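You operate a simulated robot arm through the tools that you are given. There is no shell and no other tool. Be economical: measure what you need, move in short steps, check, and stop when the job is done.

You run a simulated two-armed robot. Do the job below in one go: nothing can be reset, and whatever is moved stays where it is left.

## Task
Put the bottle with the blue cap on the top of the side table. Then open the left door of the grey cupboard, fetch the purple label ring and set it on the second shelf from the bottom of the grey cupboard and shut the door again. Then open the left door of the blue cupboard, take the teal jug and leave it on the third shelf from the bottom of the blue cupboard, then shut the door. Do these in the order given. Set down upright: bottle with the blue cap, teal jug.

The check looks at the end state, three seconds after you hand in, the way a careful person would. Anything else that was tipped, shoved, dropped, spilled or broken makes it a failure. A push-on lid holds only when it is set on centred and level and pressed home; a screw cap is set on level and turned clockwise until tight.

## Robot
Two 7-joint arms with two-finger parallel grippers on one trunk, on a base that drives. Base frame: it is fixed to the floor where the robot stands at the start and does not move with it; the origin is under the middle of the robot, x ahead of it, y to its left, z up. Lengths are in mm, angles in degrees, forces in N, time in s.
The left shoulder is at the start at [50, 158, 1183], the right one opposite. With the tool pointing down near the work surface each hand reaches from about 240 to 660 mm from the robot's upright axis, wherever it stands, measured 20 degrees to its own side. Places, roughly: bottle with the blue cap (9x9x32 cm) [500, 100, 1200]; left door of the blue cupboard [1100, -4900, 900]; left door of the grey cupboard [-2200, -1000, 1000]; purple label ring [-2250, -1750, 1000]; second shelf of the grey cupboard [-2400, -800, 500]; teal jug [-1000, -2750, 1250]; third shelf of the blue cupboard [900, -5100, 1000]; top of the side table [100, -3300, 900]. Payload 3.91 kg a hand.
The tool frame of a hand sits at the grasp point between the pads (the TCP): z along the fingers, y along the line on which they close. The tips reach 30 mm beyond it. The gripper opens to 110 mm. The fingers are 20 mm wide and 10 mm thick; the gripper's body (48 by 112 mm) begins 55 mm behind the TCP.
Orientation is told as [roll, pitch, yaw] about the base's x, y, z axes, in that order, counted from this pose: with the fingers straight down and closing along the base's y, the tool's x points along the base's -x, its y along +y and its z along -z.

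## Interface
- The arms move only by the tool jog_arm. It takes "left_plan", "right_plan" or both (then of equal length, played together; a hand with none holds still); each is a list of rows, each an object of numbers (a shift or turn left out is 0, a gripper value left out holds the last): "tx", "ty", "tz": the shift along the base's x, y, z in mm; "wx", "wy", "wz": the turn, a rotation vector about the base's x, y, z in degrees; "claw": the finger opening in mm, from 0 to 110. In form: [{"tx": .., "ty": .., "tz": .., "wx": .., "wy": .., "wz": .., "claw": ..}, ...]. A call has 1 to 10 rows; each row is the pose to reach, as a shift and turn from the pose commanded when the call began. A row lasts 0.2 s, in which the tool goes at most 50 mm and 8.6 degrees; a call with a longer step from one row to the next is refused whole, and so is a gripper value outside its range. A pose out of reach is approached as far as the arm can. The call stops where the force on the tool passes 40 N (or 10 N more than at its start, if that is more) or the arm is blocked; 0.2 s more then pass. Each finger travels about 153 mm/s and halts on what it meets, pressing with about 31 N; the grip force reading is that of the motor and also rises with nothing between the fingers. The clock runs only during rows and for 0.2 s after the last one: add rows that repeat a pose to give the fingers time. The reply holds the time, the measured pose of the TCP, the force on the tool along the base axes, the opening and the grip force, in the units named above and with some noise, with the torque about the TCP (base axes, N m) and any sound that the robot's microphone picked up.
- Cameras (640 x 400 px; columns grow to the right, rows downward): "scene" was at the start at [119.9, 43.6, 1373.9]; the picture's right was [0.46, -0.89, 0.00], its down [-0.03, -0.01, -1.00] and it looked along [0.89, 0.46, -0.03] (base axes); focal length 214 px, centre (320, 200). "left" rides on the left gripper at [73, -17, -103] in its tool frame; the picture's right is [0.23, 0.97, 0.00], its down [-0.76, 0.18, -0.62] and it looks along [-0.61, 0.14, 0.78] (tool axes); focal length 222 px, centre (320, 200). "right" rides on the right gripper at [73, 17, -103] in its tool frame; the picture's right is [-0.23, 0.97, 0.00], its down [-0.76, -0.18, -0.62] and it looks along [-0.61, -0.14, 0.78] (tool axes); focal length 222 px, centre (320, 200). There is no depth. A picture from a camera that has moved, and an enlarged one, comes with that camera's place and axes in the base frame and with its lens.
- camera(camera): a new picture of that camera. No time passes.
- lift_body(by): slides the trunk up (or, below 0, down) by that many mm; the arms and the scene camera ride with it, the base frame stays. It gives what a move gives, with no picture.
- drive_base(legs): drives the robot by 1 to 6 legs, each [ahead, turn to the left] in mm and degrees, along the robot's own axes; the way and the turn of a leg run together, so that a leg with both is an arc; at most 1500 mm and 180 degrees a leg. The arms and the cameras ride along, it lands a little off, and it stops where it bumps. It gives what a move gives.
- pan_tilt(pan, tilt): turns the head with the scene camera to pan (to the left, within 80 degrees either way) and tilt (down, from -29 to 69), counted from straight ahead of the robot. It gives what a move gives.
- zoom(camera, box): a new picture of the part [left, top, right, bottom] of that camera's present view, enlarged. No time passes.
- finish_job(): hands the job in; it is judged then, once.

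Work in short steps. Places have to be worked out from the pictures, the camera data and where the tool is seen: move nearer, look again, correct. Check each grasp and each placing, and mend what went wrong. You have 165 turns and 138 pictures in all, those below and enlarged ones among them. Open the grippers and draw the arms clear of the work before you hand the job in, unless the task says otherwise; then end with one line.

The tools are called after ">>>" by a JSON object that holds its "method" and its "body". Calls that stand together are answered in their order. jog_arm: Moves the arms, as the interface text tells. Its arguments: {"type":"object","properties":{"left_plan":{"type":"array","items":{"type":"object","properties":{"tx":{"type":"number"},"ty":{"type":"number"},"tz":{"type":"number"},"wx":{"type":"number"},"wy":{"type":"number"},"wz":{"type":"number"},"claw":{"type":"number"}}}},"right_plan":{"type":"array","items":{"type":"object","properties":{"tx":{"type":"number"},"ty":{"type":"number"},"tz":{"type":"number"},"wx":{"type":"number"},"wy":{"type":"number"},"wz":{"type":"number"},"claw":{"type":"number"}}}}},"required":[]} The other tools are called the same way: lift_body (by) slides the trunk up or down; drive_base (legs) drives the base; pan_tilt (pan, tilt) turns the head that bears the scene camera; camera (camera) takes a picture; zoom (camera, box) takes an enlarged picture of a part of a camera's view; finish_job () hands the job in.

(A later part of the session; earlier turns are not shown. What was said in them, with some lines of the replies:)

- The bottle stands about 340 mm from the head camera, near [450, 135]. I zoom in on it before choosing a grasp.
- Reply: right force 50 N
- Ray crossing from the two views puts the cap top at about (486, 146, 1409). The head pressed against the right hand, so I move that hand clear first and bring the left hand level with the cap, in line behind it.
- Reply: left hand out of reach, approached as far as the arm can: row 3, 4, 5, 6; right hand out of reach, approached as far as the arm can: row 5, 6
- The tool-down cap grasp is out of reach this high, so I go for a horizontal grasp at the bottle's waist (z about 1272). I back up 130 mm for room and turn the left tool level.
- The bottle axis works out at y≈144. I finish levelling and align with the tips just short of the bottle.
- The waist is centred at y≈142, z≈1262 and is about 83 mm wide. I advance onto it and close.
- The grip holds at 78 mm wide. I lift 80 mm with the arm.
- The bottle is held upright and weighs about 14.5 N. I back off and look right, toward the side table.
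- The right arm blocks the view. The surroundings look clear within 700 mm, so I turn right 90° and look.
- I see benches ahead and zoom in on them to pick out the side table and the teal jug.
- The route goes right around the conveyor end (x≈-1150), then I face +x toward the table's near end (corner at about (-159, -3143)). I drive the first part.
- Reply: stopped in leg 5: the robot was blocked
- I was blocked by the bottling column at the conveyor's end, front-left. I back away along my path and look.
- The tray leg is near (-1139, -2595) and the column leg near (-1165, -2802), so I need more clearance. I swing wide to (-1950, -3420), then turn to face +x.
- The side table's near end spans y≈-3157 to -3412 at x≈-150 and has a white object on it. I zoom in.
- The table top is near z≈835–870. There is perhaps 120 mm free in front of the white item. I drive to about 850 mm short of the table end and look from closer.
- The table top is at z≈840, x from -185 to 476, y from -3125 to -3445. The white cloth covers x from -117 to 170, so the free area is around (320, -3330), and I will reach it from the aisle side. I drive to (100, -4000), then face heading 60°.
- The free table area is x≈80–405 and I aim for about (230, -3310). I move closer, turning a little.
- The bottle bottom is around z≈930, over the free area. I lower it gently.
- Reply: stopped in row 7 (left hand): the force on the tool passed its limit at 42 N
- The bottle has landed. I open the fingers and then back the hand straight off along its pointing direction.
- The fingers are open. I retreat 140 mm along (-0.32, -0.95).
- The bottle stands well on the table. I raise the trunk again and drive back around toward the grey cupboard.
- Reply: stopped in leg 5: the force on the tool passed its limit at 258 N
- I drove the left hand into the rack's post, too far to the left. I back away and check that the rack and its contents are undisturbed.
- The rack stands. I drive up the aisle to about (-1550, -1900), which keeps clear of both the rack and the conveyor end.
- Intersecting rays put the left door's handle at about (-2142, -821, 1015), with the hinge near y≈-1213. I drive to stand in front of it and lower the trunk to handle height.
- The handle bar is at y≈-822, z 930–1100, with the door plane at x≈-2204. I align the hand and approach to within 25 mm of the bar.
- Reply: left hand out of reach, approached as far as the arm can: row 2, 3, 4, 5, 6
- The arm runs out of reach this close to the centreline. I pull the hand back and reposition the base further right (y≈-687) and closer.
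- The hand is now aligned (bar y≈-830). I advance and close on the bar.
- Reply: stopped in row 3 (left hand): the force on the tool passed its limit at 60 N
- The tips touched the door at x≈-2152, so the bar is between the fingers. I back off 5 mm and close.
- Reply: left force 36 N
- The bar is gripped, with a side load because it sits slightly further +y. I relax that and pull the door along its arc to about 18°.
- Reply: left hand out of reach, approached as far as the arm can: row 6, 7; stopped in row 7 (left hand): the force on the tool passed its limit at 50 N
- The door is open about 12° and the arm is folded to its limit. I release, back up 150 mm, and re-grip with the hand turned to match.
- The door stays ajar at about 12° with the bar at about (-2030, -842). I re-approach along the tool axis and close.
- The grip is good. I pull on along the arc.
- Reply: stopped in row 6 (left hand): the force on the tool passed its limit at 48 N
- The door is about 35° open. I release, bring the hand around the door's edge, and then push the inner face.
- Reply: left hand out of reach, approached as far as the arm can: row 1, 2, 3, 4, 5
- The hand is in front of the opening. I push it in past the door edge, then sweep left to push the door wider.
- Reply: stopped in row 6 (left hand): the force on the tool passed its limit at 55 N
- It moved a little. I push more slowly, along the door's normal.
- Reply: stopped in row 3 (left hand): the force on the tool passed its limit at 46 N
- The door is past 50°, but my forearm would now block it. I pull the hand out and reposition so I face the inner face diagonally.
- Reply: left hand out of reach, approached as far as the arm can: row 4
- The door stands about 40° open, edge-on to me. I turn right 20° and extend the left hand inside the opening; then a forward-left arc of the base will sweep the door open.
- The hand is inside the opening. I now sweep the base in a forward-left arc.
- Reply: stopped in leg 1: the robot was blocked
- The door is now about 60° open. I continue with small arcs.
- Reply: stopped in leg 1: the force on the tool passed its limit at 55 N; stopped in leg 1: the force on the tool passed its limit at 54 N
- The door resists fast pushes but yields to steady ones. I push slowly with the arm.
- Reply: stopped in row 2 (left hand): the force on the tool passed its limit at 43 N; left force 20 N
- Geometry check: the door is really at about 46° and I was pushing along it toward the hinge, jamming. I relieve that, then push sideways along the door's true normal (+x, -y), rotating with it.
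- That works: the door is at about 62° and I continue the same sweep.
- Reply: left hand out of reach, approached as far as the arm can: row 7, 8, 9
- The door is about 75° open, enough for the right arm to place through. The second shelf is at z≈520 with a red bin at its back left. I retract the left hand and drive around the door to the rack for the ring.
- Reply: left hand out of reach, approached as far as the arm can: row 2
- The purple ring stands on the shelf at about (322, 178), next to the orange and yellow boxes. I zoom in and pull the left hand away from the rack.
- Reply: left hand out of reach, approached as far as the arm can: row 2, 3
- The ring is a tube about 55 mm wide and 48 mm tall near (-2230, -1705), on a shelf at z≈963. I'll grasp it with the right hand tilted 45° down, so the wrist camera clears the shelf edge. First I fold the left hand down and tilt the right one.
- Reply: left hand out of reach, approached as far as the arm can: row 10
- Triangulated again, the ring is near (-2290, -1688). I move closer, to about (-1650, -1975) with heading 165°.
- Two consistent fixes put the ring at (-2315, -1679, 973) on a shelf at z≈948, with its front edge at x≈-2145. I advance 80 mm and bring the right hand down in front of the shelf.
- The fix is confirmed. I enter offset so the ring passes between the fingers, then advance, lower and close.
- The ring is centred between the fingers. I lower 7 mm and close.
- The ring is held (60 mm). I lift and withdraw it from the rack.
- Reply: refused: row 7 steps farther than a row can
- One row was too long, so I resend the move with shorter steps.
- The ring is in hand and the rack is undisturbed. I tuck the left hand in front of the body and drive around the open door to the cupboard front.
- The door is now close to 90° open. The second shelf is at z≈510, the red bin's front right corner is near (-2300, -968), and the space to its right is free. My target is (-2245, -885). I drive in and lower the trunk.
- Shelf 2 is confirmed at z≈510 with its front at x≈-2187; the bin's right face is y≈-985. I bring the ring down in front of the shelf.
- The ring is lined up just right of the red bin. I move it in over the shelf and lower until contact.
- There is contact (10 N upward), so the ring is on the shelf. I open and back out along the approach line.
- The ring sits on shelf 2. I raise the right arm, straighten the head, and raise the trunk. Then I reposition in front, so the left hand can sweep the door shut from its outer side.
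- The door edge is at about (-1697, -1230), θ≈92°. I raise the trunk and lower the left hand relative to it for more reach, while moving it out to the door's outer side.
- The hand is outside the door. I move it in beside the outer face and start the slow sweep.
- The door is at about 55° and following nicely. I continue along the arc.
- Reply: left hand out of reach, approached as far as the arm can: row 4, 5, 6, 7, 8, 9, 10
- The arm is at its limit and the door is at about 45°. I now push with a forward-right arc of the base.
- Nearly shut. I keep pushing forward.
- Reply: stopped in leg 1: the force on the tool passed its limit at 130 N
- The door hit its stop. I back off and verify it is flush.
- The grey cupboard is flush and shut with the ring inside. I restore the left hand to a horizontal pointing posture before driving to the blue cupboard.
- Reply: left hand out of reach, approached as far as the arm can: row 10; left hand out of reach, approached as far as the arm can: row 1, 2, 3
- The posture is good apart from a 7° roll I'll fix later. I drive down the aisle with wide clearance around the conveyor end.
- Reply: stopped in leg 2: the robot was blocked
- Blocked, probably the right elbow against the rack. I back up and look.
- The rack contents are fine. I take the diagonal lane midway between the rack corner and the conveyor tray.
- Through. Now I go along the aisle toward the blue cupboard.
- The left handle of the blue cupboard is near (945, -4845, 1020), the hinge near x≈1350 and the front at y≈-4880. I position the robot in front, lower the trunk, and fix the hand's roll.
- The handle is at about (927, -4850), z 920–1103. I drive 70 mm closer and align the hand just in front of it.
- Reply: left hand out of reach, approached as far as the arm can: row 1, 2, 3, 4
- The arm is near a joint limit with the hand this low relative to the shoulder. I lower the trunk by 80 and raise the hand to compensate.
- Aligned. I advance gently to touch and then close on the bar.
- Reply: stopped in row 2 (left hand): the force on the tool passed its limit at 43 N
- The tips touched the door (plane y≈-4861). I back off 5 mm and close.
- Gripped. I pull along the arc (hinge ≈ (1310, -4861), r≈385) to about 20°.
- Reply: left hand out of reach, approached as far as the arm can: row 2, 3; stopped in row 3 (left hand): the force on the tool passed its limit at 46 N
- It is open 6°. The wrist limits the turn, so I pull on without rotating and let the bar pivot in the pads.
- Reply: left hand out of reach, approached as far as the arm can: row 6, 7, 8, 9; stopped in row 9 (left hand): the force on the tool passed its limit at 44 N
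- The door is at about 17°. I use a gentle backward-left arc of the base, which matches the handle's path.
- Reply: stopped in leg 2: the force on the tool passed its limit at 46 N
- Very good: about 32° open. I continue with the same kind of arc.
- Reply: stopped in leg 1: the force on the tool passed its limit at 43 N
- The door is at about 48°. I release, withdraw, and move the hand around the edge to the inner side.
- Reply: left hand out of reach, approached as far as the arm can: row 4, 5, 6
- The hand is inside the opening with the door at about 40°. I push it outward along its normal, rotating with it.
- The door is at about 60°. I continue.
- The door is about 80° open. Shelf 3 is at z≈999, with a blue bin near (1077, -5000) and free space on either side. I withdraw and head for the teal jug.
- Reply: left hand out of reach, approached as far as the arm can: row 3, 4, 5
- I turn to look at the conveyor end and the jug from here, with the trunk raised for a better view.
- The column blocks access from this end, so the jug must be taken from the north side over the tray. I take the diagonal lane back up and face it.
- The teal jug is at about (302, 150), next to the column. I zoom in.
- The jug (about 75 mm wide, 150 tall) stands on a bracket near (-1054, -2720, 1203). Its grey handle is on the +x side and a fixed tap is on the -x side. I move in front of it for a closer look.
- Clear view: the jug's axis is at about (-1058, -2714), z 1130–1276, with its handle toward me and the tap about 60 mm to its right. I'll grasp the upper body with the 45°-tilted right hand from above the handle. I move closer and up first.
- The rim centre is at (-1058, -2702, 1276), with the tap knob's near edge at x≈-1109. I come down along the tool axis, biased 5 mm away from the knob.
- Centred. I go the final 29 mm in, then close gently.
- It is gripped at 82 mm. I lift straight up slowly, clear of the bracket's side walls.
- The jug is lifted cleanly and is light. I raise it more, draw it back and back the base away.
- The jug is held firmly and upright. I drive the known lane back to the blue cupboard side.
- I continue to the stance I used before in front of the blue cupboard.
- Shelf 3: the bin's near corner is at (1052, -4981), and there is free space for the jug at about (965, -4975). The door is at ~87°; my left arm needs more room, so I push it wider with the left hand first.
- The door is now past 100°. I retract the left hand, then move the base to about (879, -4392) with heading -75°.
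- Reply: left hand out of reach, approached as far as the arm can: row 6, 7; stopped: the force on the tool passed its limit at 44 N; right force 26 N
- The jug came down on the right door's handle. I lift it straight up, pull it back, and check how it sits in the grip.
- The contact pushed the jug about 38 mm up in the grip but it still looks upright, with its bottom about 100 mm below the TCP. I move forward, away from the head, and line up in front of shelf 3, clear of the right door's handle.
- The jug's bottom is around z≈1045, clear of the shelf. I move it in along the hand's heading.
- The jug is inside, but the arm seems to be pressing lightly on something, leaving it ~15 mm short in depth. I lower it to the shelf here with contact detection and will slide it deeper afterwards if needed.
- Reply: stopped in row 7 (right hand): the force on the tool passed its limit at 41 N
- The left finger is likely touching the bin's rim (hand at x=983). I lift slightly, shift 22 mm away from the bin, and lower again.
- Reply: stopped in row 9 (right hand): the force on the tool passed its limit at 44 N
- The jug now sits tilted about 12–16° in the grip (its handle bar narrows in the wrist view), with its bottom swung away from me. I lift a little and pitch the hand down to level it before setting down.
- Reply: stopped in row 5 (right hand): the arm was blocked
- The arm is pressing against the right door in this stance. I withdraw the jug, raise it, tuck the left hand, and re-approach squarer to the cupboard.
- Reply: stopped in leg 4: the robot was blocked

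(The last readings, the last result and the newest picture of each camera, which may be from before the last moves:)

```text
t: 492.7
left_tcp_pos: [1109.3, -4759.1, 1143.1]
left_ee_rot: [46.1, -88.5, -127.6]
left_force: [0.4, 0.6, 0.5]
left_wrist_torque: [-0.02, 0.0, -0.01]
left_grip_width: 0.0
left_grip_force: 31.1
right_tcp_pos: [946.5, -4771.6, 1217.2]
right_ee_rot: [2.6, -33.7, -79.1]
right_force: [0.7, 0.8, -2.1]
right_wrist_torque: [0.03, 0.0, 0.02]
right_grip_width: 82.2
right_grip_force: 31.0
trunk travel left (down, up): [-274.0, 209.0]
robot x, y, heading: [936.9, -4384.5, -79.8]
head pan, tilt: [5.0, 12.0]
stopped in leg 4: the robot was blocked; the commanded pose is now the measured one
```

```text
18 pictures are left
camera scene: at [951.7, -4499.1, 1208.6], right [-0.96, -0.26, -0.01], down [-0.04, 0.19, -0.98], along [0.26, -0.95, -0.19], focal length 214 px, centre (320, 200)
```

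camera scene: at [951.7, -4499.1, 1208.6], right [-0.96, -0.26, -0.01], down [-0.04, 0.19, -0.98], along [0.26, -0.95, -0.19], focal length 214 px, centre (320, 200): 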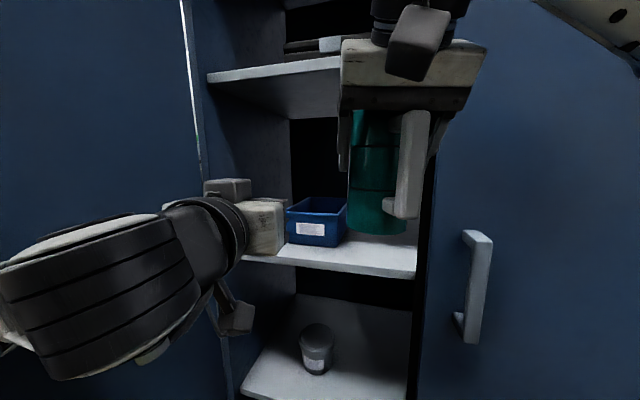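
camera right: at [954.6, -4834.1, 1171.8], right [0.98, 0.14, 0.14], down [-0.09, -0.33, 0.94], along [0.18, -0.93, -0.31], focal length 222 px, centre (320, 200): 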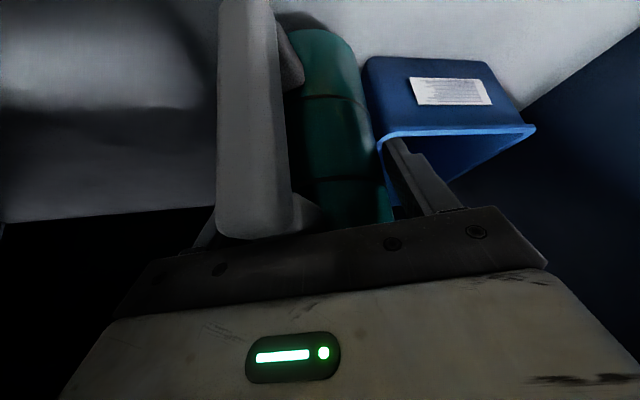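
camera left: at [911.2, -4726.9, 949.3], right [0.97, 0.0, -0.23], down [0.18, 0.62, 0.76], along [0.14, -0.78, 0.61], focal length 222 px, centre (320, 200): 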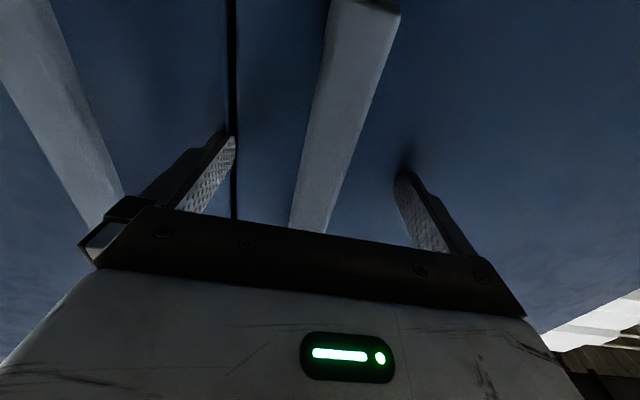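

The left elbow is likely touching the open door's edge. I turn back 3° to relieve it; the jug, now well levelled, is in line with the free shelf space.

>>> {"method": "drive_base", "body": {"legs": [[0, 3]]}}

>>> {"method": "jog_arm", "body": {"right_plan": [{"ty": -25, "tz": -15}, {"tx": 3, "ty": -55, "tz": -40}, {"tx": 6, "ty": -85, "tz": -65}, {"tx": 9, "ty": -110, "tz": -80}, {"tx": 11, "ty": -135, "tz": -85}, {"tx": 13, "ty": -160, "tz": -85}]}}

>>> {"method": "camera", "body": {"camera": "scene"}}

```text
t: 493.5
left_tcp_pos: [1114.8, -4763.4, 1135.9]
left_ee_rot: [37.6, -87.3, -117.4]
left_force: [-1.2, 1.0, -0.1]
left_wrist_torque: [0.02, 0.0, -0.02]
left_grip_width: 0.2
left_grip_force: 31.2
right_tcp_pos: [963.5, -4784.5, 1211.1]
right_ee_rot: [3.3, -33.1, -76.4]
right_force: [0.3, 0.3, -2.0]
right_wrist_torque: [0.0, 0.0, -0.02]
right_grip_width: 81.8
right_grip_force: 31.1
trunk travel left (down, up): [-274.0, 209.0]
robot x, y, heading: [941.8, -4384.4, -77.0]
head pan, tilt: [5.0, 12.0]
```

```text
t: 494.9
left_tcp_pos: [1114.6, -4758.3, 1136.5]
left_ee_rot: [36.8, -87.8, -117.3]
left_force: [-0.2, 0.3, 0.4]
left_wrist_torque: [0.01, -0.01, -0.02]
left_grip_width: 0.1
left_grip_force: 31.2
right_tcp_pos: [982.6, -4943.4, 1130.8]
right_ee_rot: [3.0, -33.2, -76.1]
right_force: [-0.4, -0.6, -2.1]
right_wrist_torque: [-0.01, 0.02, -0.01]
right_grip_width: 81.8
right_grip_force: 31.4
trunk travel left (down, up): [-274.0, 209.0]
robot x, y, heading: [940.4, -4385.2, -76.9]
head pan, tilt: [5.0, 12.0]
```

```text
17 pictures are left
camera scene: at [956.0, -4508.6, 1206.8], right [-0.95, -0.31, -0.02], down [-0.04, 0.19, -0.98], along [0.31, -0.93, -0.2], focal length 214 px, centre (320, 200)
```

scene: 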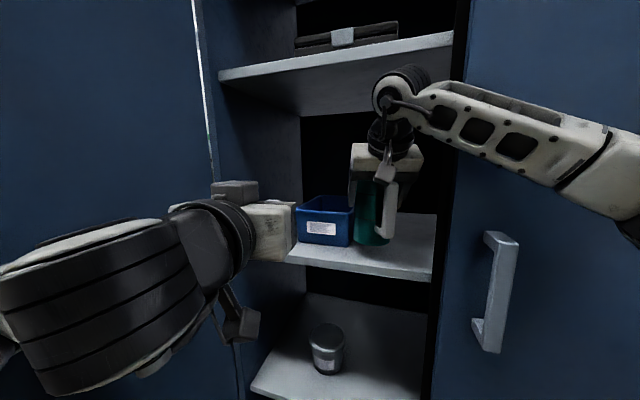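

Now level, about 45 mm short. I shift away from the bin, lower a bit for clearance under the upper shelf, and advance.

>>> {"method": "jog_arm", "body": {"right_plan": [{"tx": -12, "tz": -8}, {"tx": -22, "ty": -5, "tz": -15}, {"tx": -22, "ty": -18, "tz": -16}, {"tx": -22, "ty": -31, "tz": -16}, {"tx": -22, "ty": -44, "tz": -16}, {"tx": -22, "ty": -50, "tz": -16}]}}

>>> {"method": "camera", "body": {"camera": "right"}}

```text
t: 496.5
left_tcp_pos: [1124.5, -4742.6, 1141.1]
left_ee_rot: [22.1, -88.8, -102.2]
left_force: [0.4, 0.1, 0.5]
left_wrist_torque: [0.01, 0.0, 0.05]
left_grip_width: 0.4
left_grip_force: 31.1
right_tcp_pos: [984.6, -4962.0, 1129.2]
right_ee_rot: [0.7, -35.2, -72.2]
right_force: [-0.3, -0.3, -2.6]
right_wrist_torque: [0.01, -0.03, -0.02]
right_grip_width: 82.0
right_grip_force: 31.8
trunk travel left (down, up): [-274.0, 209.0]
robot x, y, heading: [937.6, -4383.6, -77.0]
head pan, tilt: [5.0, 12.0]
stopped in row 6 (right hand): the arm was blocked; the commanded pose is now the measured one
```

```text
16 pictures are left
camera right: at [960.8, -4844.2, 1171.6], right [0.98, 0.13, 0.14], down [-0.09, -0.31, 0.95], along [0.16, -0.94, -0.29], focal length 222 px, centre (320, 200)
```

right: 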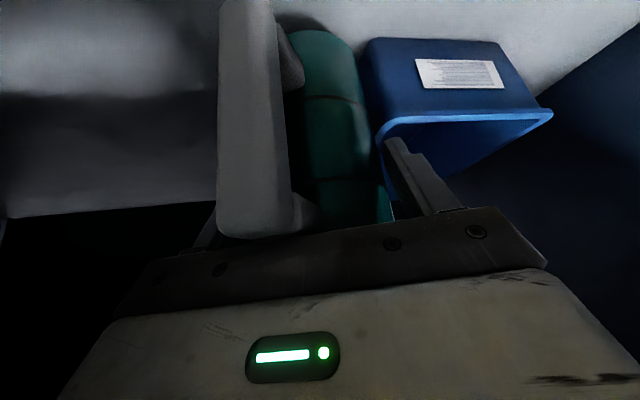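

The right forearm is against the closed right door, so I can't go deeper. I set the jug down just in front of the bin corner here, then push it deeper by its handle with closed fingers.

>>> {"method": "jog_arm", "body": {"right_plan": [{"ty": 10}, {"ty": 14, "tz": -8}, {"ty": 14, "tz": -15}, {"ty": 14, "tz": -20}, {"ty": 14, "tz": -24}, {"ty": 14, "tz": -28}, {"ty": 14, "tz": -32}, {"ty": 14, "tz": -36}, {"ty": 14, "tz": -40}]}}

>>> {"method": "zoom", "body": {"camera": "scene", "box": [280, 120, 460, 300]}}

```text
t: 498.3
left_tcp_pos: [1124.1, -4747.4, 1139.9]
left_ee_rot: [25.5, -88.6, -105.2]
left_force: [0.4, -0.4, 0.1]
left_wrist_torque: [0.03, 0.01, 0.03]
left_grip_width: 0.1
left_grip_force: 31.1
right_tcp_pos: [977.6, -4953.2, 1100.3]
right_ee_rot: [1.5, -36.1, -73.2]
right_force: [0.7, 1.2, 14.8]
right_wrist_torque: [0.21, 0.26, 0.03]
right_grip_width: 81.8
right_grip_force: 30.8
trunk travel left (down, up): [-274.0, 209.0]
robot x, y, heading: [937.3, -4379.3, -76.6]
head pan, tilt: [5.0, 12.0]
stopped in row 8 (right hand): the force on the tool passed its limit at 43 N (the readings are from after the stop); the commanded pose is now the measured one
```

```text
2.22 times, centred on (370, 210) of scene
camera zoom: at [962.5, -4494.4, 1209.0], right [-0.95, -0.31, -0.01], down [-0.05, 0.18, -0.98], along [0.31, -0.93, -0.19], focal length 477 px, centre (209, 178)
```

zoom: 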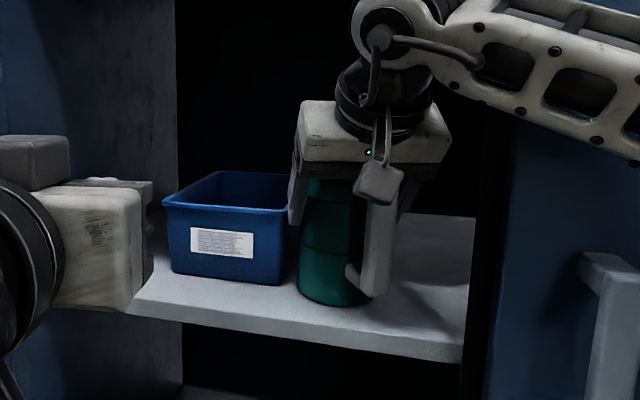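

The jug now rests on the shelf (15 N support) and looks upright. I open slightly and withdraw back and up along the hand axis.

>>> {"method": "jog_arm", "body": {"right_plan": [{"claw": 88}, {"claw": 94}, {"claw": 94}, {"claw": 94}, {"tx": -3, "ty": 10, "tz": 14}, {"tx": -7, "ty": 22, "tz": 31}, {"tx": -13, "ty": 42, "tz": 58}, {"tx": -20, "ty": 65, "tz": 88}, {"tx": -28, "ty": 95, "tz": 110}, {"tx": -36, "ty": 130, "tz": 120}]}}

>>> {"method": "camera", "body": {"camera": "scene"}}

```text
t: 500.5
left_tcp_pos: [1124.6, -4744.5, 1139.5]
left_ee_rot: [29.2, -88.6, -109.1]
left_force: [0.5, -0.5, -0.1]
left_wrist_torque: [-0.02, -0.02, 0.0]
left_grip_width: 0.0
left_grip_force: 31.4
right_tcp_pos: [939.0, -4819.7, 1216.4]
right_ee_rot: [1.2, -35.8, -73.3]
right_force: [0.6, -0.2, 0.1]
right_wrist_torque: [-0.01, 0.02, 0.06]
right_grip_width: 94.2
right_grip_force: 0.0
trunk travel left (down, up): [-274.0, 209.0]
robot x, y, heading: [940.2, -4383.3, -76.9]
head pan, tilt: [5.0, 12.0]
```

```text
14 pictures are left
camera scene: at [962.3, -4493.5, 1208.5], right [-0.95, -0.31, -0.01], down [-0.05, 0.18, -0.98], along [0.31, -0.93, -0.19], focal length 214 px, centre (320, 200)
```

scene: 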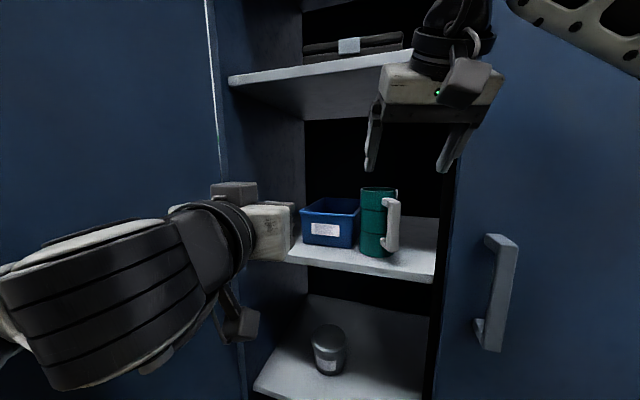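

The jug stands upright on shelf 3, its handle about 45 mm inside the door line. I back away, raise the trunk and turn the left hand tool-down for closing the door.

>>> {"method": "drive_base", "body": {"legs": [[-340, 0]]}}

>>> {"method": "lift_body", "body": {"by": 205}}

>>> {"method": "jog_arm", "body": {"left_plan": [{"tx": 10, "ty": 4, "tz": -5, "wx": 8.35, "wy": 1.45}, {"tx": 20, "ty": 8, "tz": -20, "wx": 16.7, "wy": 2.9}, {"tx": 30, "ty": 11, "tz": -40, "wx": 25, "wy": 4.35}, {"tx": 40, "ty": 15, "tz": -60, "wx": 33.4, "wy": 5.8}, {"tx": 50, "ty": 19, "tz": -80, "wx": 41.7, "wy": 7.25}, {"tx": 60, "ty": 22, "tz": -100, "wx": 50, "wy": 8.7}, {"tx": 70, "ty": 26, "tz": -120, "wx": 58.4, "wy": 10.1}, {"tx": 80, "ty": 30, "tz": -140, "wx": 66.8, "wy": 11.6}, {"tx": 90, "ty": 33, "tz": -155, "wx": 75.1, "wy": 13}, {"tx": 96, "ty": 36, "tz": -170, "wx": 83.5, "wy": 14.5}]}}

>>> {"method": "drive_base", "body": {"legs": [[0, 77], [226, 0], [0, -73]]}}

>>> {"method": "pan_tilt", "body": {"pan": 10, "tilt": 15}}

>>> {"method": "camera", "body": {"camera": "scene"}}

```text
t: 502.7
left_tcp_pos: [1057.8, -4429.0, 1129.5]
left_ee_rot: [1.3, -87.5, -81.5]
left_force: [0.8, -0.4, -0.1]
left_wrist_torque: [-0.02, 0.03, 0.01]
left_grip_width: 0.0
left_grip_force: 31.1
right_tcp_pos: [874.6, -4505.0, 1207.9]
right_ee_rot: [0.7, -34.5, -73.3]
right_force: [0.1, 0.4, -0.3]
right_wrist_torque: [0.0, 0.0, -0.02]
right_grip_width: 94.1
right_grip_force: 0.0
trunk travel left (down, up): [-274.0, 209.0]
robot x, y, heading: [863.0, -4049.8, -76.9]
head pan, tilt: [5.0, 12.0]
```

```text
t: 504.9
left_tcp_pos: [1057.6, -4428.0, 1334.9]
left_ee_rot: [1.2, -87.5, -81.4]
left_force: [-0.4, -0.5, 0.6]
left_wrist_torque: [0.01, 0.02, -0.01]
left_grip_width: 0.0
left_grip_force: 30.8
right_tcp_pos: [875.2, -4504.1, 1412.3]
right_ee_rot: [0.6, -34.5, -73.3]
right_force: [0.9, -0.2, 0.6]
right_wrist_torque: [0.0, 0.04, -0.02]
right_grip_width: 94.2
right_grip_force: 0.1
trunk travel left (down, up): [-479.0, 4.0]
robot x, y, heading: [861.3, -4051.0, -76.9]
head pan, tilt: [5.0, 12.0]
```

```text
t: 507.1
left_tcp_pos: [1153.7, -4391.6, 1162.2]
left_ee_rot: [-0.1, -2.6, -80.2]
left_force: [0.7, -0.9, -0.1]
left_wrist_torque: [-0.04, 0.04, -0.01]
left_grip_width: 0.1
left_grip_force: 31.1
right_tcp_pos: [874.9, -4505.7, 1413.1]
right_ee_rot: [0.6, -34.4, -73.2]
right_force: [0.1, 0.1, 0.2]
right_wrist_torque: [0.0, -0.02, -0.04]
right_grip_width: 94.0
right_grip_force: 0.0
trunk travel left (down, up): [-479.0, 4.0]
robot x, y, heading: [861.1, -4052.4, -77.2]
head pan, tilt: [5.0, 12.0]
```

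```text
t: 515.3
left_tcp_pos: [1409.0, -4366.1, 1163.3]
left_ee_rot: [-0.1, -2.8, -75.3]
left_force: [-0.1, -0.2, 0.4]
left_wrist_torque: [0.03, -0.01, -0.01]
left_grip_width: 0.3
left_grip_force: 30.9
right_tcp_pos: [1140.3, -4502.4, 1412.7]
right_ee_rot: [0.8, -34.5, -68.5]
right_force: [0.5, -0.4, -0.3]
right_wrist_torque: [0.02, -0.02, 0.0]
right_grip_width: 93.9
right_grip_force: 0.1
trunk travel left (down, up): [-479.0, 4.0]
robot x, y, heading: [1088.6, -4049.1, -72.3]
head pan, tilt: [5.0, 12.0]
```

```text
t: 516.0
left_tcp_pos: [1409.0, -4367.0, 1162.9]
left_ee_rot: [-0.1, -2.6, -75.6]
left_force: [0.0, 0.3, 0.0]
left_wrist_torque: [-0.04, 0.02, 0.02]
left_grip_width: 0.1
left_grip_force: 31.2
right_tcp_pos: [1140.7, -4502.0, 1412.4]
right_ee_rot: [0.8, -34.5, -68.4]
right_force: [0.1, -0.4, -0.2]
right_wrist_torque: [0.0, 0.01, -0.01]
right_grip_width: 94.0
right_grip_force: 0.0
trunk travel left (down, up): [-479.0, 4.0]
robot x, y, heading: [1090.4, -4050.7, -72.4]
head pan, tilt: [10.0, 15.0]
```

```text
13 pictures are left
camera scene: at [1144.7, -4169.9, 1405.9], right [-0.89, -0.46, 0.0], down [-0.12, 0.23, -0.97], along [0.45, -0.86, -0.26], focal length 214 px, centre (320, 200)
```

scene: 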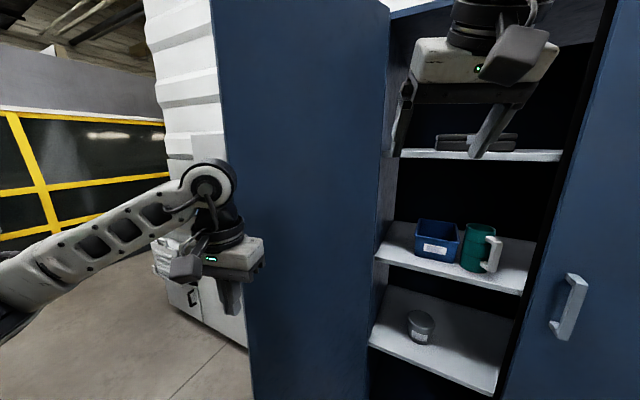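

The jug is upright on shelf 3, and the door is at about 108°. I move the left hand around to the door's outer side.

>>> {"method": "jog_arm", "body": {"left_plan": [{"tx": 42}, {"tx": 84, "ty": -3}, {"tx": 122, "ty": -10}, {"tx": 125, "ty": -55}, {"tx": 125, "ty": -100}, {"tx": 125, "ty": -145}, {"tx": 125, "ty": -165}]}}

>>> {"method": "camera", "body": {"camera": "scene"}}

```text
t: 517.0
left_tcp_pos: [1536.3, -4417.0, 1162.3]
left_ee_rot: [0.4, -0.9, -76.9]
left_force: [-1.1, 14.0, 3.0]
left_wrist_torque: [-0.95, 0.14, -0.76]
left_grip_width: 0.0
left_grip_force: 30.6
right_tcp_pos: [1141.4, -4501.2, 1411.8]
right_ee_rot: [0.7, -34.3, -68.4]
right_force: [-0.7, -1.0, -0.6]
right_wrist_torque: [0.02, 0.01, -0.01]
right_grip_width: 93.8
right_grip_force: 0.0
trunk travel left (down, up): [-479.0, 4.0]
robot x, y, heading: [1090.3, -4050.7, -72.2]
head pan, tilt: [10.0, 15.0]
stopped in row 5 (left hand): the force on the tool passed its limit at 96 N (the readings are from after the stop); the commanded pose is now the measured one
```

```text
12 pictures are left
camera scene: at [1144.8, -4169.2, 1406.0], right [-0.89, -0.46, 0.0], down [-0.12, 0.23, -0.97], along [0.45, -0.86, -0.26], focal length 214 px, centre (320, 200)
```

scene: 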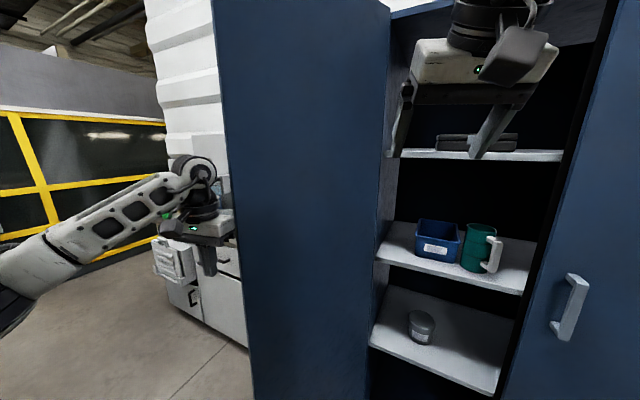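

The hand clipped the door edge. I back off, move further out and retry.

>>> {"method": "jog_arm", "body": {"left_plan": [{"ty": 20}, {"tx": 30, "ty": 22}, {"tx": 60, "ty": 22}, {"tx": 62, "ty": -15}, {"tx": 62, "ty": -55}, {"tx": 58, "ty": -95}]}}

>>> {"method": "camera", "body": {"camera": "scene"}}

```text
t: 518.4
left_tcp_pos: [1595.4, -4491.4, 1162.1]
left_ee_rot: [0.4, -1.3, -76.7]
left_force: [-0.9, -0.4, -1.1]
left_wrist_torque: [0.02, 0.05, -0.02]
left_grip_width: 0.0
left_grip_force: 30.7
left hand out of reach, approached as far as the arm can: row 6
right_tcp_pos: [1140.6, -4502.2, 1412.0]
right_ee_rot: [0.6, -34.4, -68.3]
right_force: [1.0, 0.2, 0.5]
right_wrist_torque: [0.0, 0.0, 0.01]
right_grip_width: 94.1
right_grip_force: 0.0
trunk travel left (down, up): [-479.0, 4.0]
robot x, y, heading: [1092.1, -4053.7, -72.3]
head pan, tilt: [10.0, 15.0]
```

```text
11 pictures are left
camera scene: at [1145.2, -4169.4, 1405.9], right [-0.89, -0.46, 0.0], down [-0.12, 0.23, -0.97], along [0.45, -0.86, -0.26], focal length 214 px, centre (320, 200)
```

scene: 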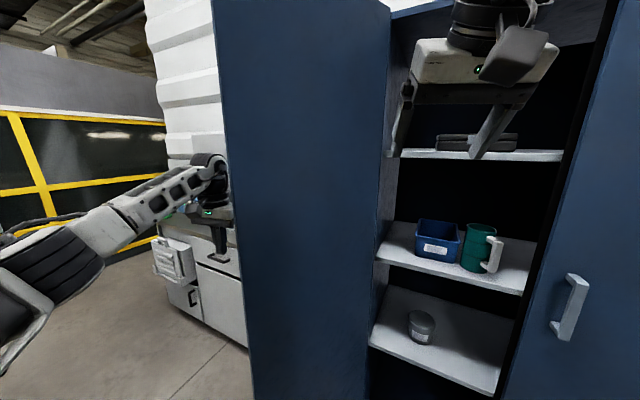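

The hand is on the outer side. I sweep it toward -x to swing the door closed.

>>> {"method": "jog_arm", "body": {"left_plan": [{"tx": -25}, {"tx": -45}, {"tx": -60}, {"tx": -74}, {"tx": -88}, {"tx": -102}, {"tx": -116}, {"tx": -130}, {"tx": -144}, {"tx": -158}]}}

>>> {"method": "jog_arm", "body": {"left_plan": [{"tx": -14}, {"tx": -28}, {"tx": -42}, {"tx": -56}, {"tx": -70}, {"tx": -84}, {"tx": -98}, {"tx": -112}, {"tx": -126}, {"tx": -140}]}}

>>> {"method": "camera", "body": {"camera": "scene"}}

```text
t: 520.6
left_tcp_pos: [1437.5, -4495.2, 1162.4]
left_ee_rot: [0.5, -1.1, -76.5]
left_force: [-0.3, -0.1, -0.5]
left_wrist_torque: [-0.01, 0.01, 0.0]
left_grip_width: 0.0
left_grip_force: 30.5
right_tcp_pos: [1141.0, -4502.1, 1411.5]
right_ee_rot: [0.8, -34.4, -68.5]
right_force: [-0.4, 0.2, 0.8]
right_wrist_torque: [0.04, -0.01, 0.03]
right_grip_width: 94.2
right_grip_force: 0.0
trunk travel left (down, up): [-479.0, 4.0]
robot x, y, heading: [1091.5, -4051.1, -72.2]
head pan, tilt: [10.0, 15.0]
```

```text
t: 522.8
left_tcp_pos: [1296.5, -4492.7, 1164.5]
left_ee_rot: [0.5, -1.3, -76.6]
left_force: [-0.1, 0.8, 0.5]
left_wrist_torque: [0.04, -0.03, 0.01]
left_grip_width: 0.1
left_grip_force: 31.0
right_tcp_pos: [1140.3, -4502.2, 1411.9]
right_ee_rot: [0.6, -34.5, -68.5]
right_force: [-0.1, 0.9, -1.2]
right_wrist_torque: [0.0, -0.03, -0.02]
right_grip_width: 94.2
right_grip_force: 0.1
trunk travel left (down, up): [-479.0, 4.0]
robot x, y, heading: [1096.2, -4050.2, -72.0]
head pan, tilt: [10.0, 15.0]
```

```text
10 pictures are left
camera scene: at [1144.7, -4169.8, 1405.9], right [-0.89, -0.46, 0.0], down [-0.12, 0.23, -0.97], along [0.45, -0.86, -0.26], focal length 214 px, centre (320, 200)
```

scene: 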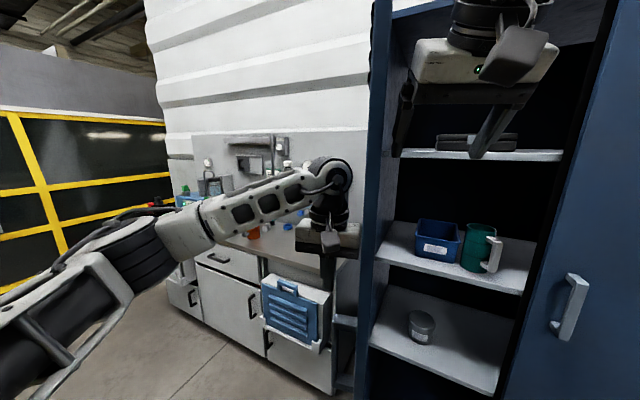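

The door is following at about 77°, but my right hand is in its path. I move that hand away first, then continue.

>>> {"method": "jog_arm", "body": {"right_plan": [{"tx": -30, "ty": 25}, {"tx": -65, "ty": 45}, {"tx": -100, "ty": 70}, {"tx": -135, "ty": 95}, {"tx": -165, "ty": 110}]}}

>>> {"method": "jog_arm", "body": {"left_plan": [{"tx": -14}, {"tx": -28, "ty": -2}, {"tx": -42, "ty": -5}, {"tx": -56, "ty": -9}, {"tx": -70, "ty": -14}, {"tx": -84, "ty": -19}, {"tx": -98, "ty": -25}, {"tx": -112, "ty": -31}, {"tx": -125, "ty": -38}, {"tx": -138, "ty": -46}]}}

>>> {"method": "camera", "body": {"camera": "scene"}}

```text
t: 524.0
left_tcp_pos: [1296.0, -4492.5, 1162.8]
left_ee_rot: [0.5, -1.1, -76.6]
left_force: [-1.2, -0.6, 0.6]
left_wrist_torque: [-0.01, 0.01, 0.02]
left_grip_width: 0.0
left_grip_force: 31.0
right_tcp_pos: [970.3, -4390.3, 1407.3]
right_ee_rot: [0.8, -34.4, -68.5]
right_force: [-0.4, -0.3, 0.2]
right_wrist_torque: [0.04, -0.01, 0.01]
right_grip_width: 94.1
right_grip_force: 0.1
trunk travel left (down, up): [-479.0, 4.0]
robot x, y, heading: [1089.9, -4050.9, -72.4]
head pan, tilt: [10.0, 15.0]
```

```text
t: 526.2
left_tcp_pos: [1159.5, -4540.1, 1163.9]
left_ee_rot: [0.4, -1.2, -76.6]
left_force: [-0.2, -0.4, 0.2]
left_wrist_torque: [-0.01, 0.01, 0.02]
left_grip_width: 0.1
left_grip_force: 30.7
right_tcp_pos: [972.1, -4391.3, 1407.9]
right_ee_rot: [0.9, -34.4, -68.5]
right_force: [-1.6, -0.3, 0.6]
right_wrist_torque: [0.02, -0.02, 0.05]
right_grip_width: 94.0
right_grip_force: 0.0
trunk travel left (down, up): [-479.0, 4.0]
robot x, y, heading: [1090.6, -4049.8, -71.9]
head pan, tilt: [10.0, 15.0]
```

```text
9 pictures are left
camera scene: at [1144.5, -4170.0, 1405.9], right [-0.89, -0.46, 0.0], down [-0.12, 0.23, -0.97], along [0.45, -0.86, -0.26], focal length 214 px, centre (320, 200)
```

scene: 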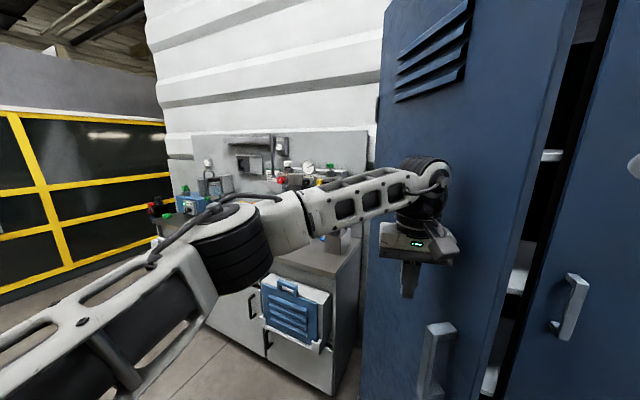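

About 55°. I continue with forward-right arcs of the base, as I did for the grey door.

>>> {"method": "drive_base", "body": {"legs": [[50, -7.5]]}}

>>> {"method": "drive_base", "body": {"legs": [[55, -7]]}}

>>> {"method": "drive_base", "body": {"legs": [[80, -5]]}}

>>> {"method": "camera", "body": {"camera": "scene"}}

```text
t: 527.2
left_tcp_pos: [1106.8, -4592.8, 1162.6]
left_ee_rot: [0.4, -1.2, -84.3]
left_force: [-0.1, -0.1, -0.1]
left_wrist_torque: [0.03, -0.06, 0.01]
left_grip_width: 0.1
left_grip_force: 30.3
right_tcp_pos: [940.5, -4422.0, 1407.6]
right_ee_rot: [0.8, -34.3, -75.9]
right_force: [0.0, -0.7, -1.0]
right_wrist_torque: [0.01, 0.0, 0.02]
right_grip_width: 94.3
right_grip_force: 0.0
trunk travel left (down, up): [-479.0, 4.0]
robot x, y, heading: [1105.1, -4100.8, -79.7]
head pan, tilt: [10.0, 15.0]
```

```text
t: 528.2
left_tcp_pos: [1052.4, -4644.6, 1163.1]
left_ee_rot: [0.4, -1.1, -91.2]
left_force: [0.9, 0.4, -0.6]
left_wrist_torque: [0.06, 0.01, -0.02]
left_grip_width: 0.0
left_grip_force: 31.3
right_tcp_pos: [908.8, -4453.2, 1408.2]
right_ee_rot: [0.9, -34.5, -83.1]
right_force: [-0.2, -0.7, 0.2]
right_wrist_torque: [0.03, -0.02, -0.03]
right_grip_width: 94.0
right_grip_force: 0.1
trunk travel left (down, up): [-479.0, 4.0]
robot x, y, heading: [1107.2, -4152.0, -86.9]
head pan, tilt: [10.0, 15.0]
```

```text
t: 529.3
left_tcp_pos: [1010.7, -4717.9, 1163.4]
left_ee_rot: [0.4, -1.0, -96.2]
left_force: [-0.2, 0.1, -0.4]
left_wrist_torque: [0.0, -0.04, -0.03]
left_grip_width: 0.0
left_grip_force: 31.2
right_tcp_pos: [883.1, -4514.7, 1407.6]
right_ee_rot: [0.7, -34.4, -88.0]
right_force: [-0.4, -1.3, -0.3]
right_wrist_torque: [0.03, 0.01, 0.02]
right_grip_width: 94.1
right_grip_force: 0.0
trunk travel left (down, up): [-479.0, 4.0]
robot x, y, heading: [1107.2, -4232.5, -91.7]
head pan, tilt: [10.0, 15.0]
```

```text
8 pictures are left
camera scene: at [1119.9, -4364.0, 1405.7], right [-0.99, -0.14, 0.0], down [-0.04, 0.26, -0.97], along [0.14, -0.96, -0.26], focal length 214 px, centre (320, 200)
```

scene: 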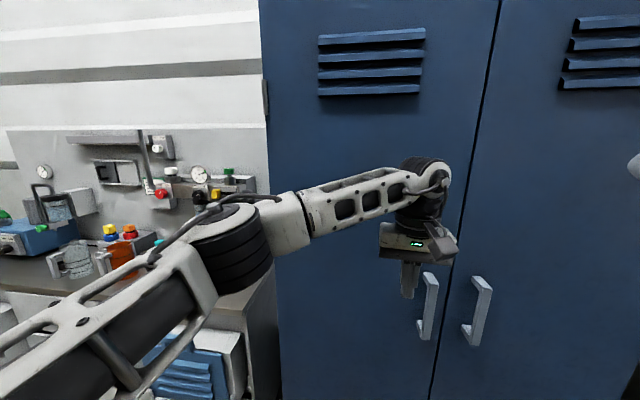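

Nearly shut; I push it home.

>>> {"method": "drive_base", "body": {"legs": [[60, 0]]}}

>>> {"method": "drive_base", "body": {"legs": [[60, 0]]}}

>>> {"method": "camera", "body": {"camera": "scene"}}

```text
t: 530.2
left_tcp_pos: [1010.0, -4776.4, 1164.2]
left_ee_rot: [0.4, -1.1, -96.2]
left_force: [0.4, -0.2, -0.2]
left_wrist_torque: [0.01, 0.0, -0.01]
left_grip_width: 0.0
left_grip_force: 31.4
right_tcp_pos: [881.8, -4574.0, 1408.5]
right_ee_rot: [0.7, -34.4, -88.0]
right_force: [-0.3, 0.9, 0.0]
right_wrist_torque: [0.01, 0.03, 0.02]
right_grip_width: 94.2
right_grip_force: 0.1
trunk travel left (down, up): [-479.0, 4.0]
robot x, y, heading: [1108.3, -4291.9, -92.0]
head pan, tilt: [10.0, 15.0]
```

```text
t: 531.2
left_tcp_pos: [1008.0, -4814.4, 1164.7]
left_ee_rot: [0.9, 0.1, -96.2]
left_force: [0.3, 1.4, 0.0]
left_wrist_torque: [-0.01, 0.01, 0.02]
left_grip_width: 0.3
left_grip_force: 30.7
right_tcp_pos: [881.0, -4617.8, 1409.0]
right_ee_rot: [0.7, -34.2, -88.2]
right_force: [0.5, 0.1, 0.6]
right_wrist_torque: [-0.01, 0.01, -0.02]
right_grip_width: 94.3
right_grip_force: 0.0
trunk travel left (down, up): [-479.0, 4.0]
robot x, y, heading: [1105.2, -4337.3, -91.9]
head pan, tilt: [10.0, 15.0]
stopped in leg 1: the force on the tool passed its limit at 112 N (the readings are from after the stop); the commanded pose is now the measured one
```

```text
7 pictures are left
camera scene: at [1117.1, -4466.1, 1405.9], right [-0.99, -0.14, 0.0], down [-0.04, 0.26, -0.97], along [0.14, -0.96, -0.26], focal length 214 px, centre (320, 200)
```

scene: 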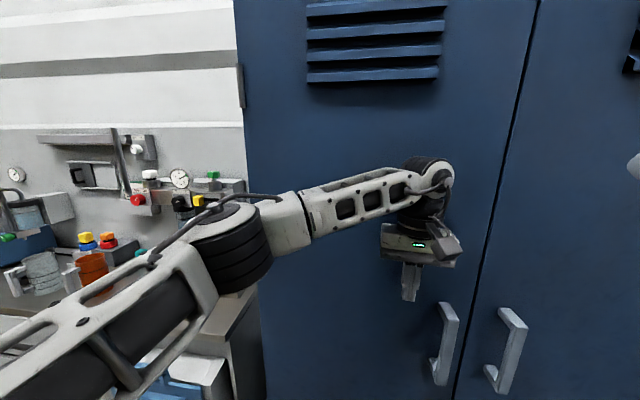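

The door hit its stop. I back away, open both grippers, and check the closed cupboard.

>>> {"method": "drive_base", "body": {"legs": [[-380, 0]]}}

>>> {"method": "jog_arm", "body": {"left_plan": [{"claw": 60}, {"claw": 110}, {"claw": 110}], "right_plan": [{"claw": 105}, {"claw": 110}, {"claw": 110}]}}

>>> {"method": "pan_tilt", "body": {"pan": -15, "tilt": 20}}

>>> {"method": "camera", "body": {"camera": "scene"}}

```text
t: 533.6
left_tcp_pos: [1019.7, -4429.0, 1165.1]
left_ee_rot: [0.7, 0.0, -96.5]
left_force: [0.3, 0.4, -0.1]
left_wrist_torque: [-0.03, 0.02, 0.0]
left_grip_width: 0.1
left_grip_force: 31.5
right_tcp_pos: [891.6, -4234.0, 1407.8]
right_ee_rot: [0.8, -34.3, -88.3]
right_force: [-0.8, 0.4, 0.0]
right_wrist_torque: [-0.06, 0.0, -0.02]
right_grip_width: 94.1
right_grip_force: 0.1
trunk travel left (down, up): [-479.0, 4.0]
robot x, y, heading: [1120.3, -3950.0, -91.9]
head pan, tilt: [10.0, 15.0]
```

```text
t: 534.4
left_tcp_pos: [1019.5, -4431.1, 1164.6]
left_ee_rot: [0.8, 0.1, -96.6]
left_force: [0.1, -0.4, 1.2]
left_wrist_torque: [0.03, 0.05, -0.04]
left_grip_width: 110.1
left_grip_force: 0.1
right_tcp_pos: [891.7, -4233.4, 1408.4]
right_ee_rot: [0.9, -34.4, -88.3]
right_force: [-0.1, -0.3, 0.5]
right_wrist_torque: [-0.01, -0.01, 0.02]
right_grip_width: 109.9
right_grip_force: 0.0
trunk travel left (down, up): [-479.0, 4.0]
robot x, y, heading: [1115.0, -3953.0, -92.0]
head pan, tilt: [10.0, 15.0]
```

```text
t: 535.3
left_tcp_pos: [1020.1, -4430.1, 1164.8]
left_ee_rot: [0.8, 0.1, -96.5]
left_force: [0.4, -0.4, 0.7]
left_wrist_torque: [0.0, 0.03, -0.02]
left_grip_width: 110.0
left_grip_force: 0.1
right_tcp_pos: [892.3, -4233.8, 1408.3]
right_ee_rot: [0.8, -34.3, -88.3]
right_force: [0.1, 0.2, 0.4]
right_wrist_torque: [0.02, 0.0, -0.01]
right_grip_width: 110.0
right_grip_force: 0.1
trunk travel left (down, up): [-479.0, 4.0]
robot x, y, heading: [1120.3, -3950.7, -92.0]
head pan, tilt: [-15.0, 20.0]
```

```text
6 pictures are left
camera scene: at [1089.2, -4079.7, 1397.7], right [-0.96, 0.29, 0.0], down [0.1, 0.33, -0.94], along [-0.27, -0.9, -0.34], focal length 214 px, centre (320, 200)
```

scene: 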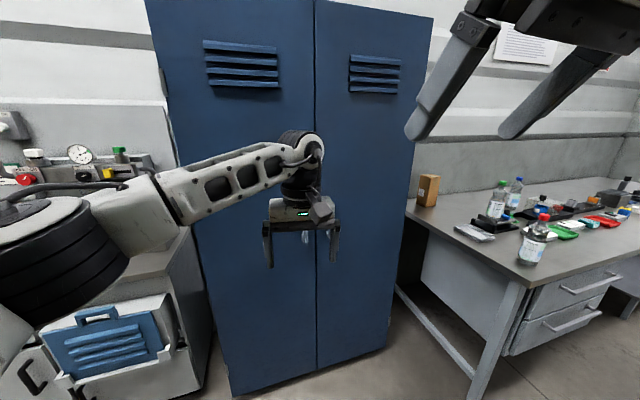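

Both doors of the blue cupboard line up flush, the grippers are open and the arms are clear. I hand the job in.

>>> {"method": "finish_job", "body": {}}

```text
The job is handed in.
```

The three jobs are done and handed in: the bottle with the blue cap stands upright on the side table, the purple label ring is on the grey cupboard's second shelf, and the teal jug stands upright on the blue cupboard's third shelf; both left doors are shut. On the way the robot bumped the rack and the conveyor's end column, and the jug knocked the blue cupboard's right door handle, but I saw nothing displaced. I did not look at the bottle again after the last drives.
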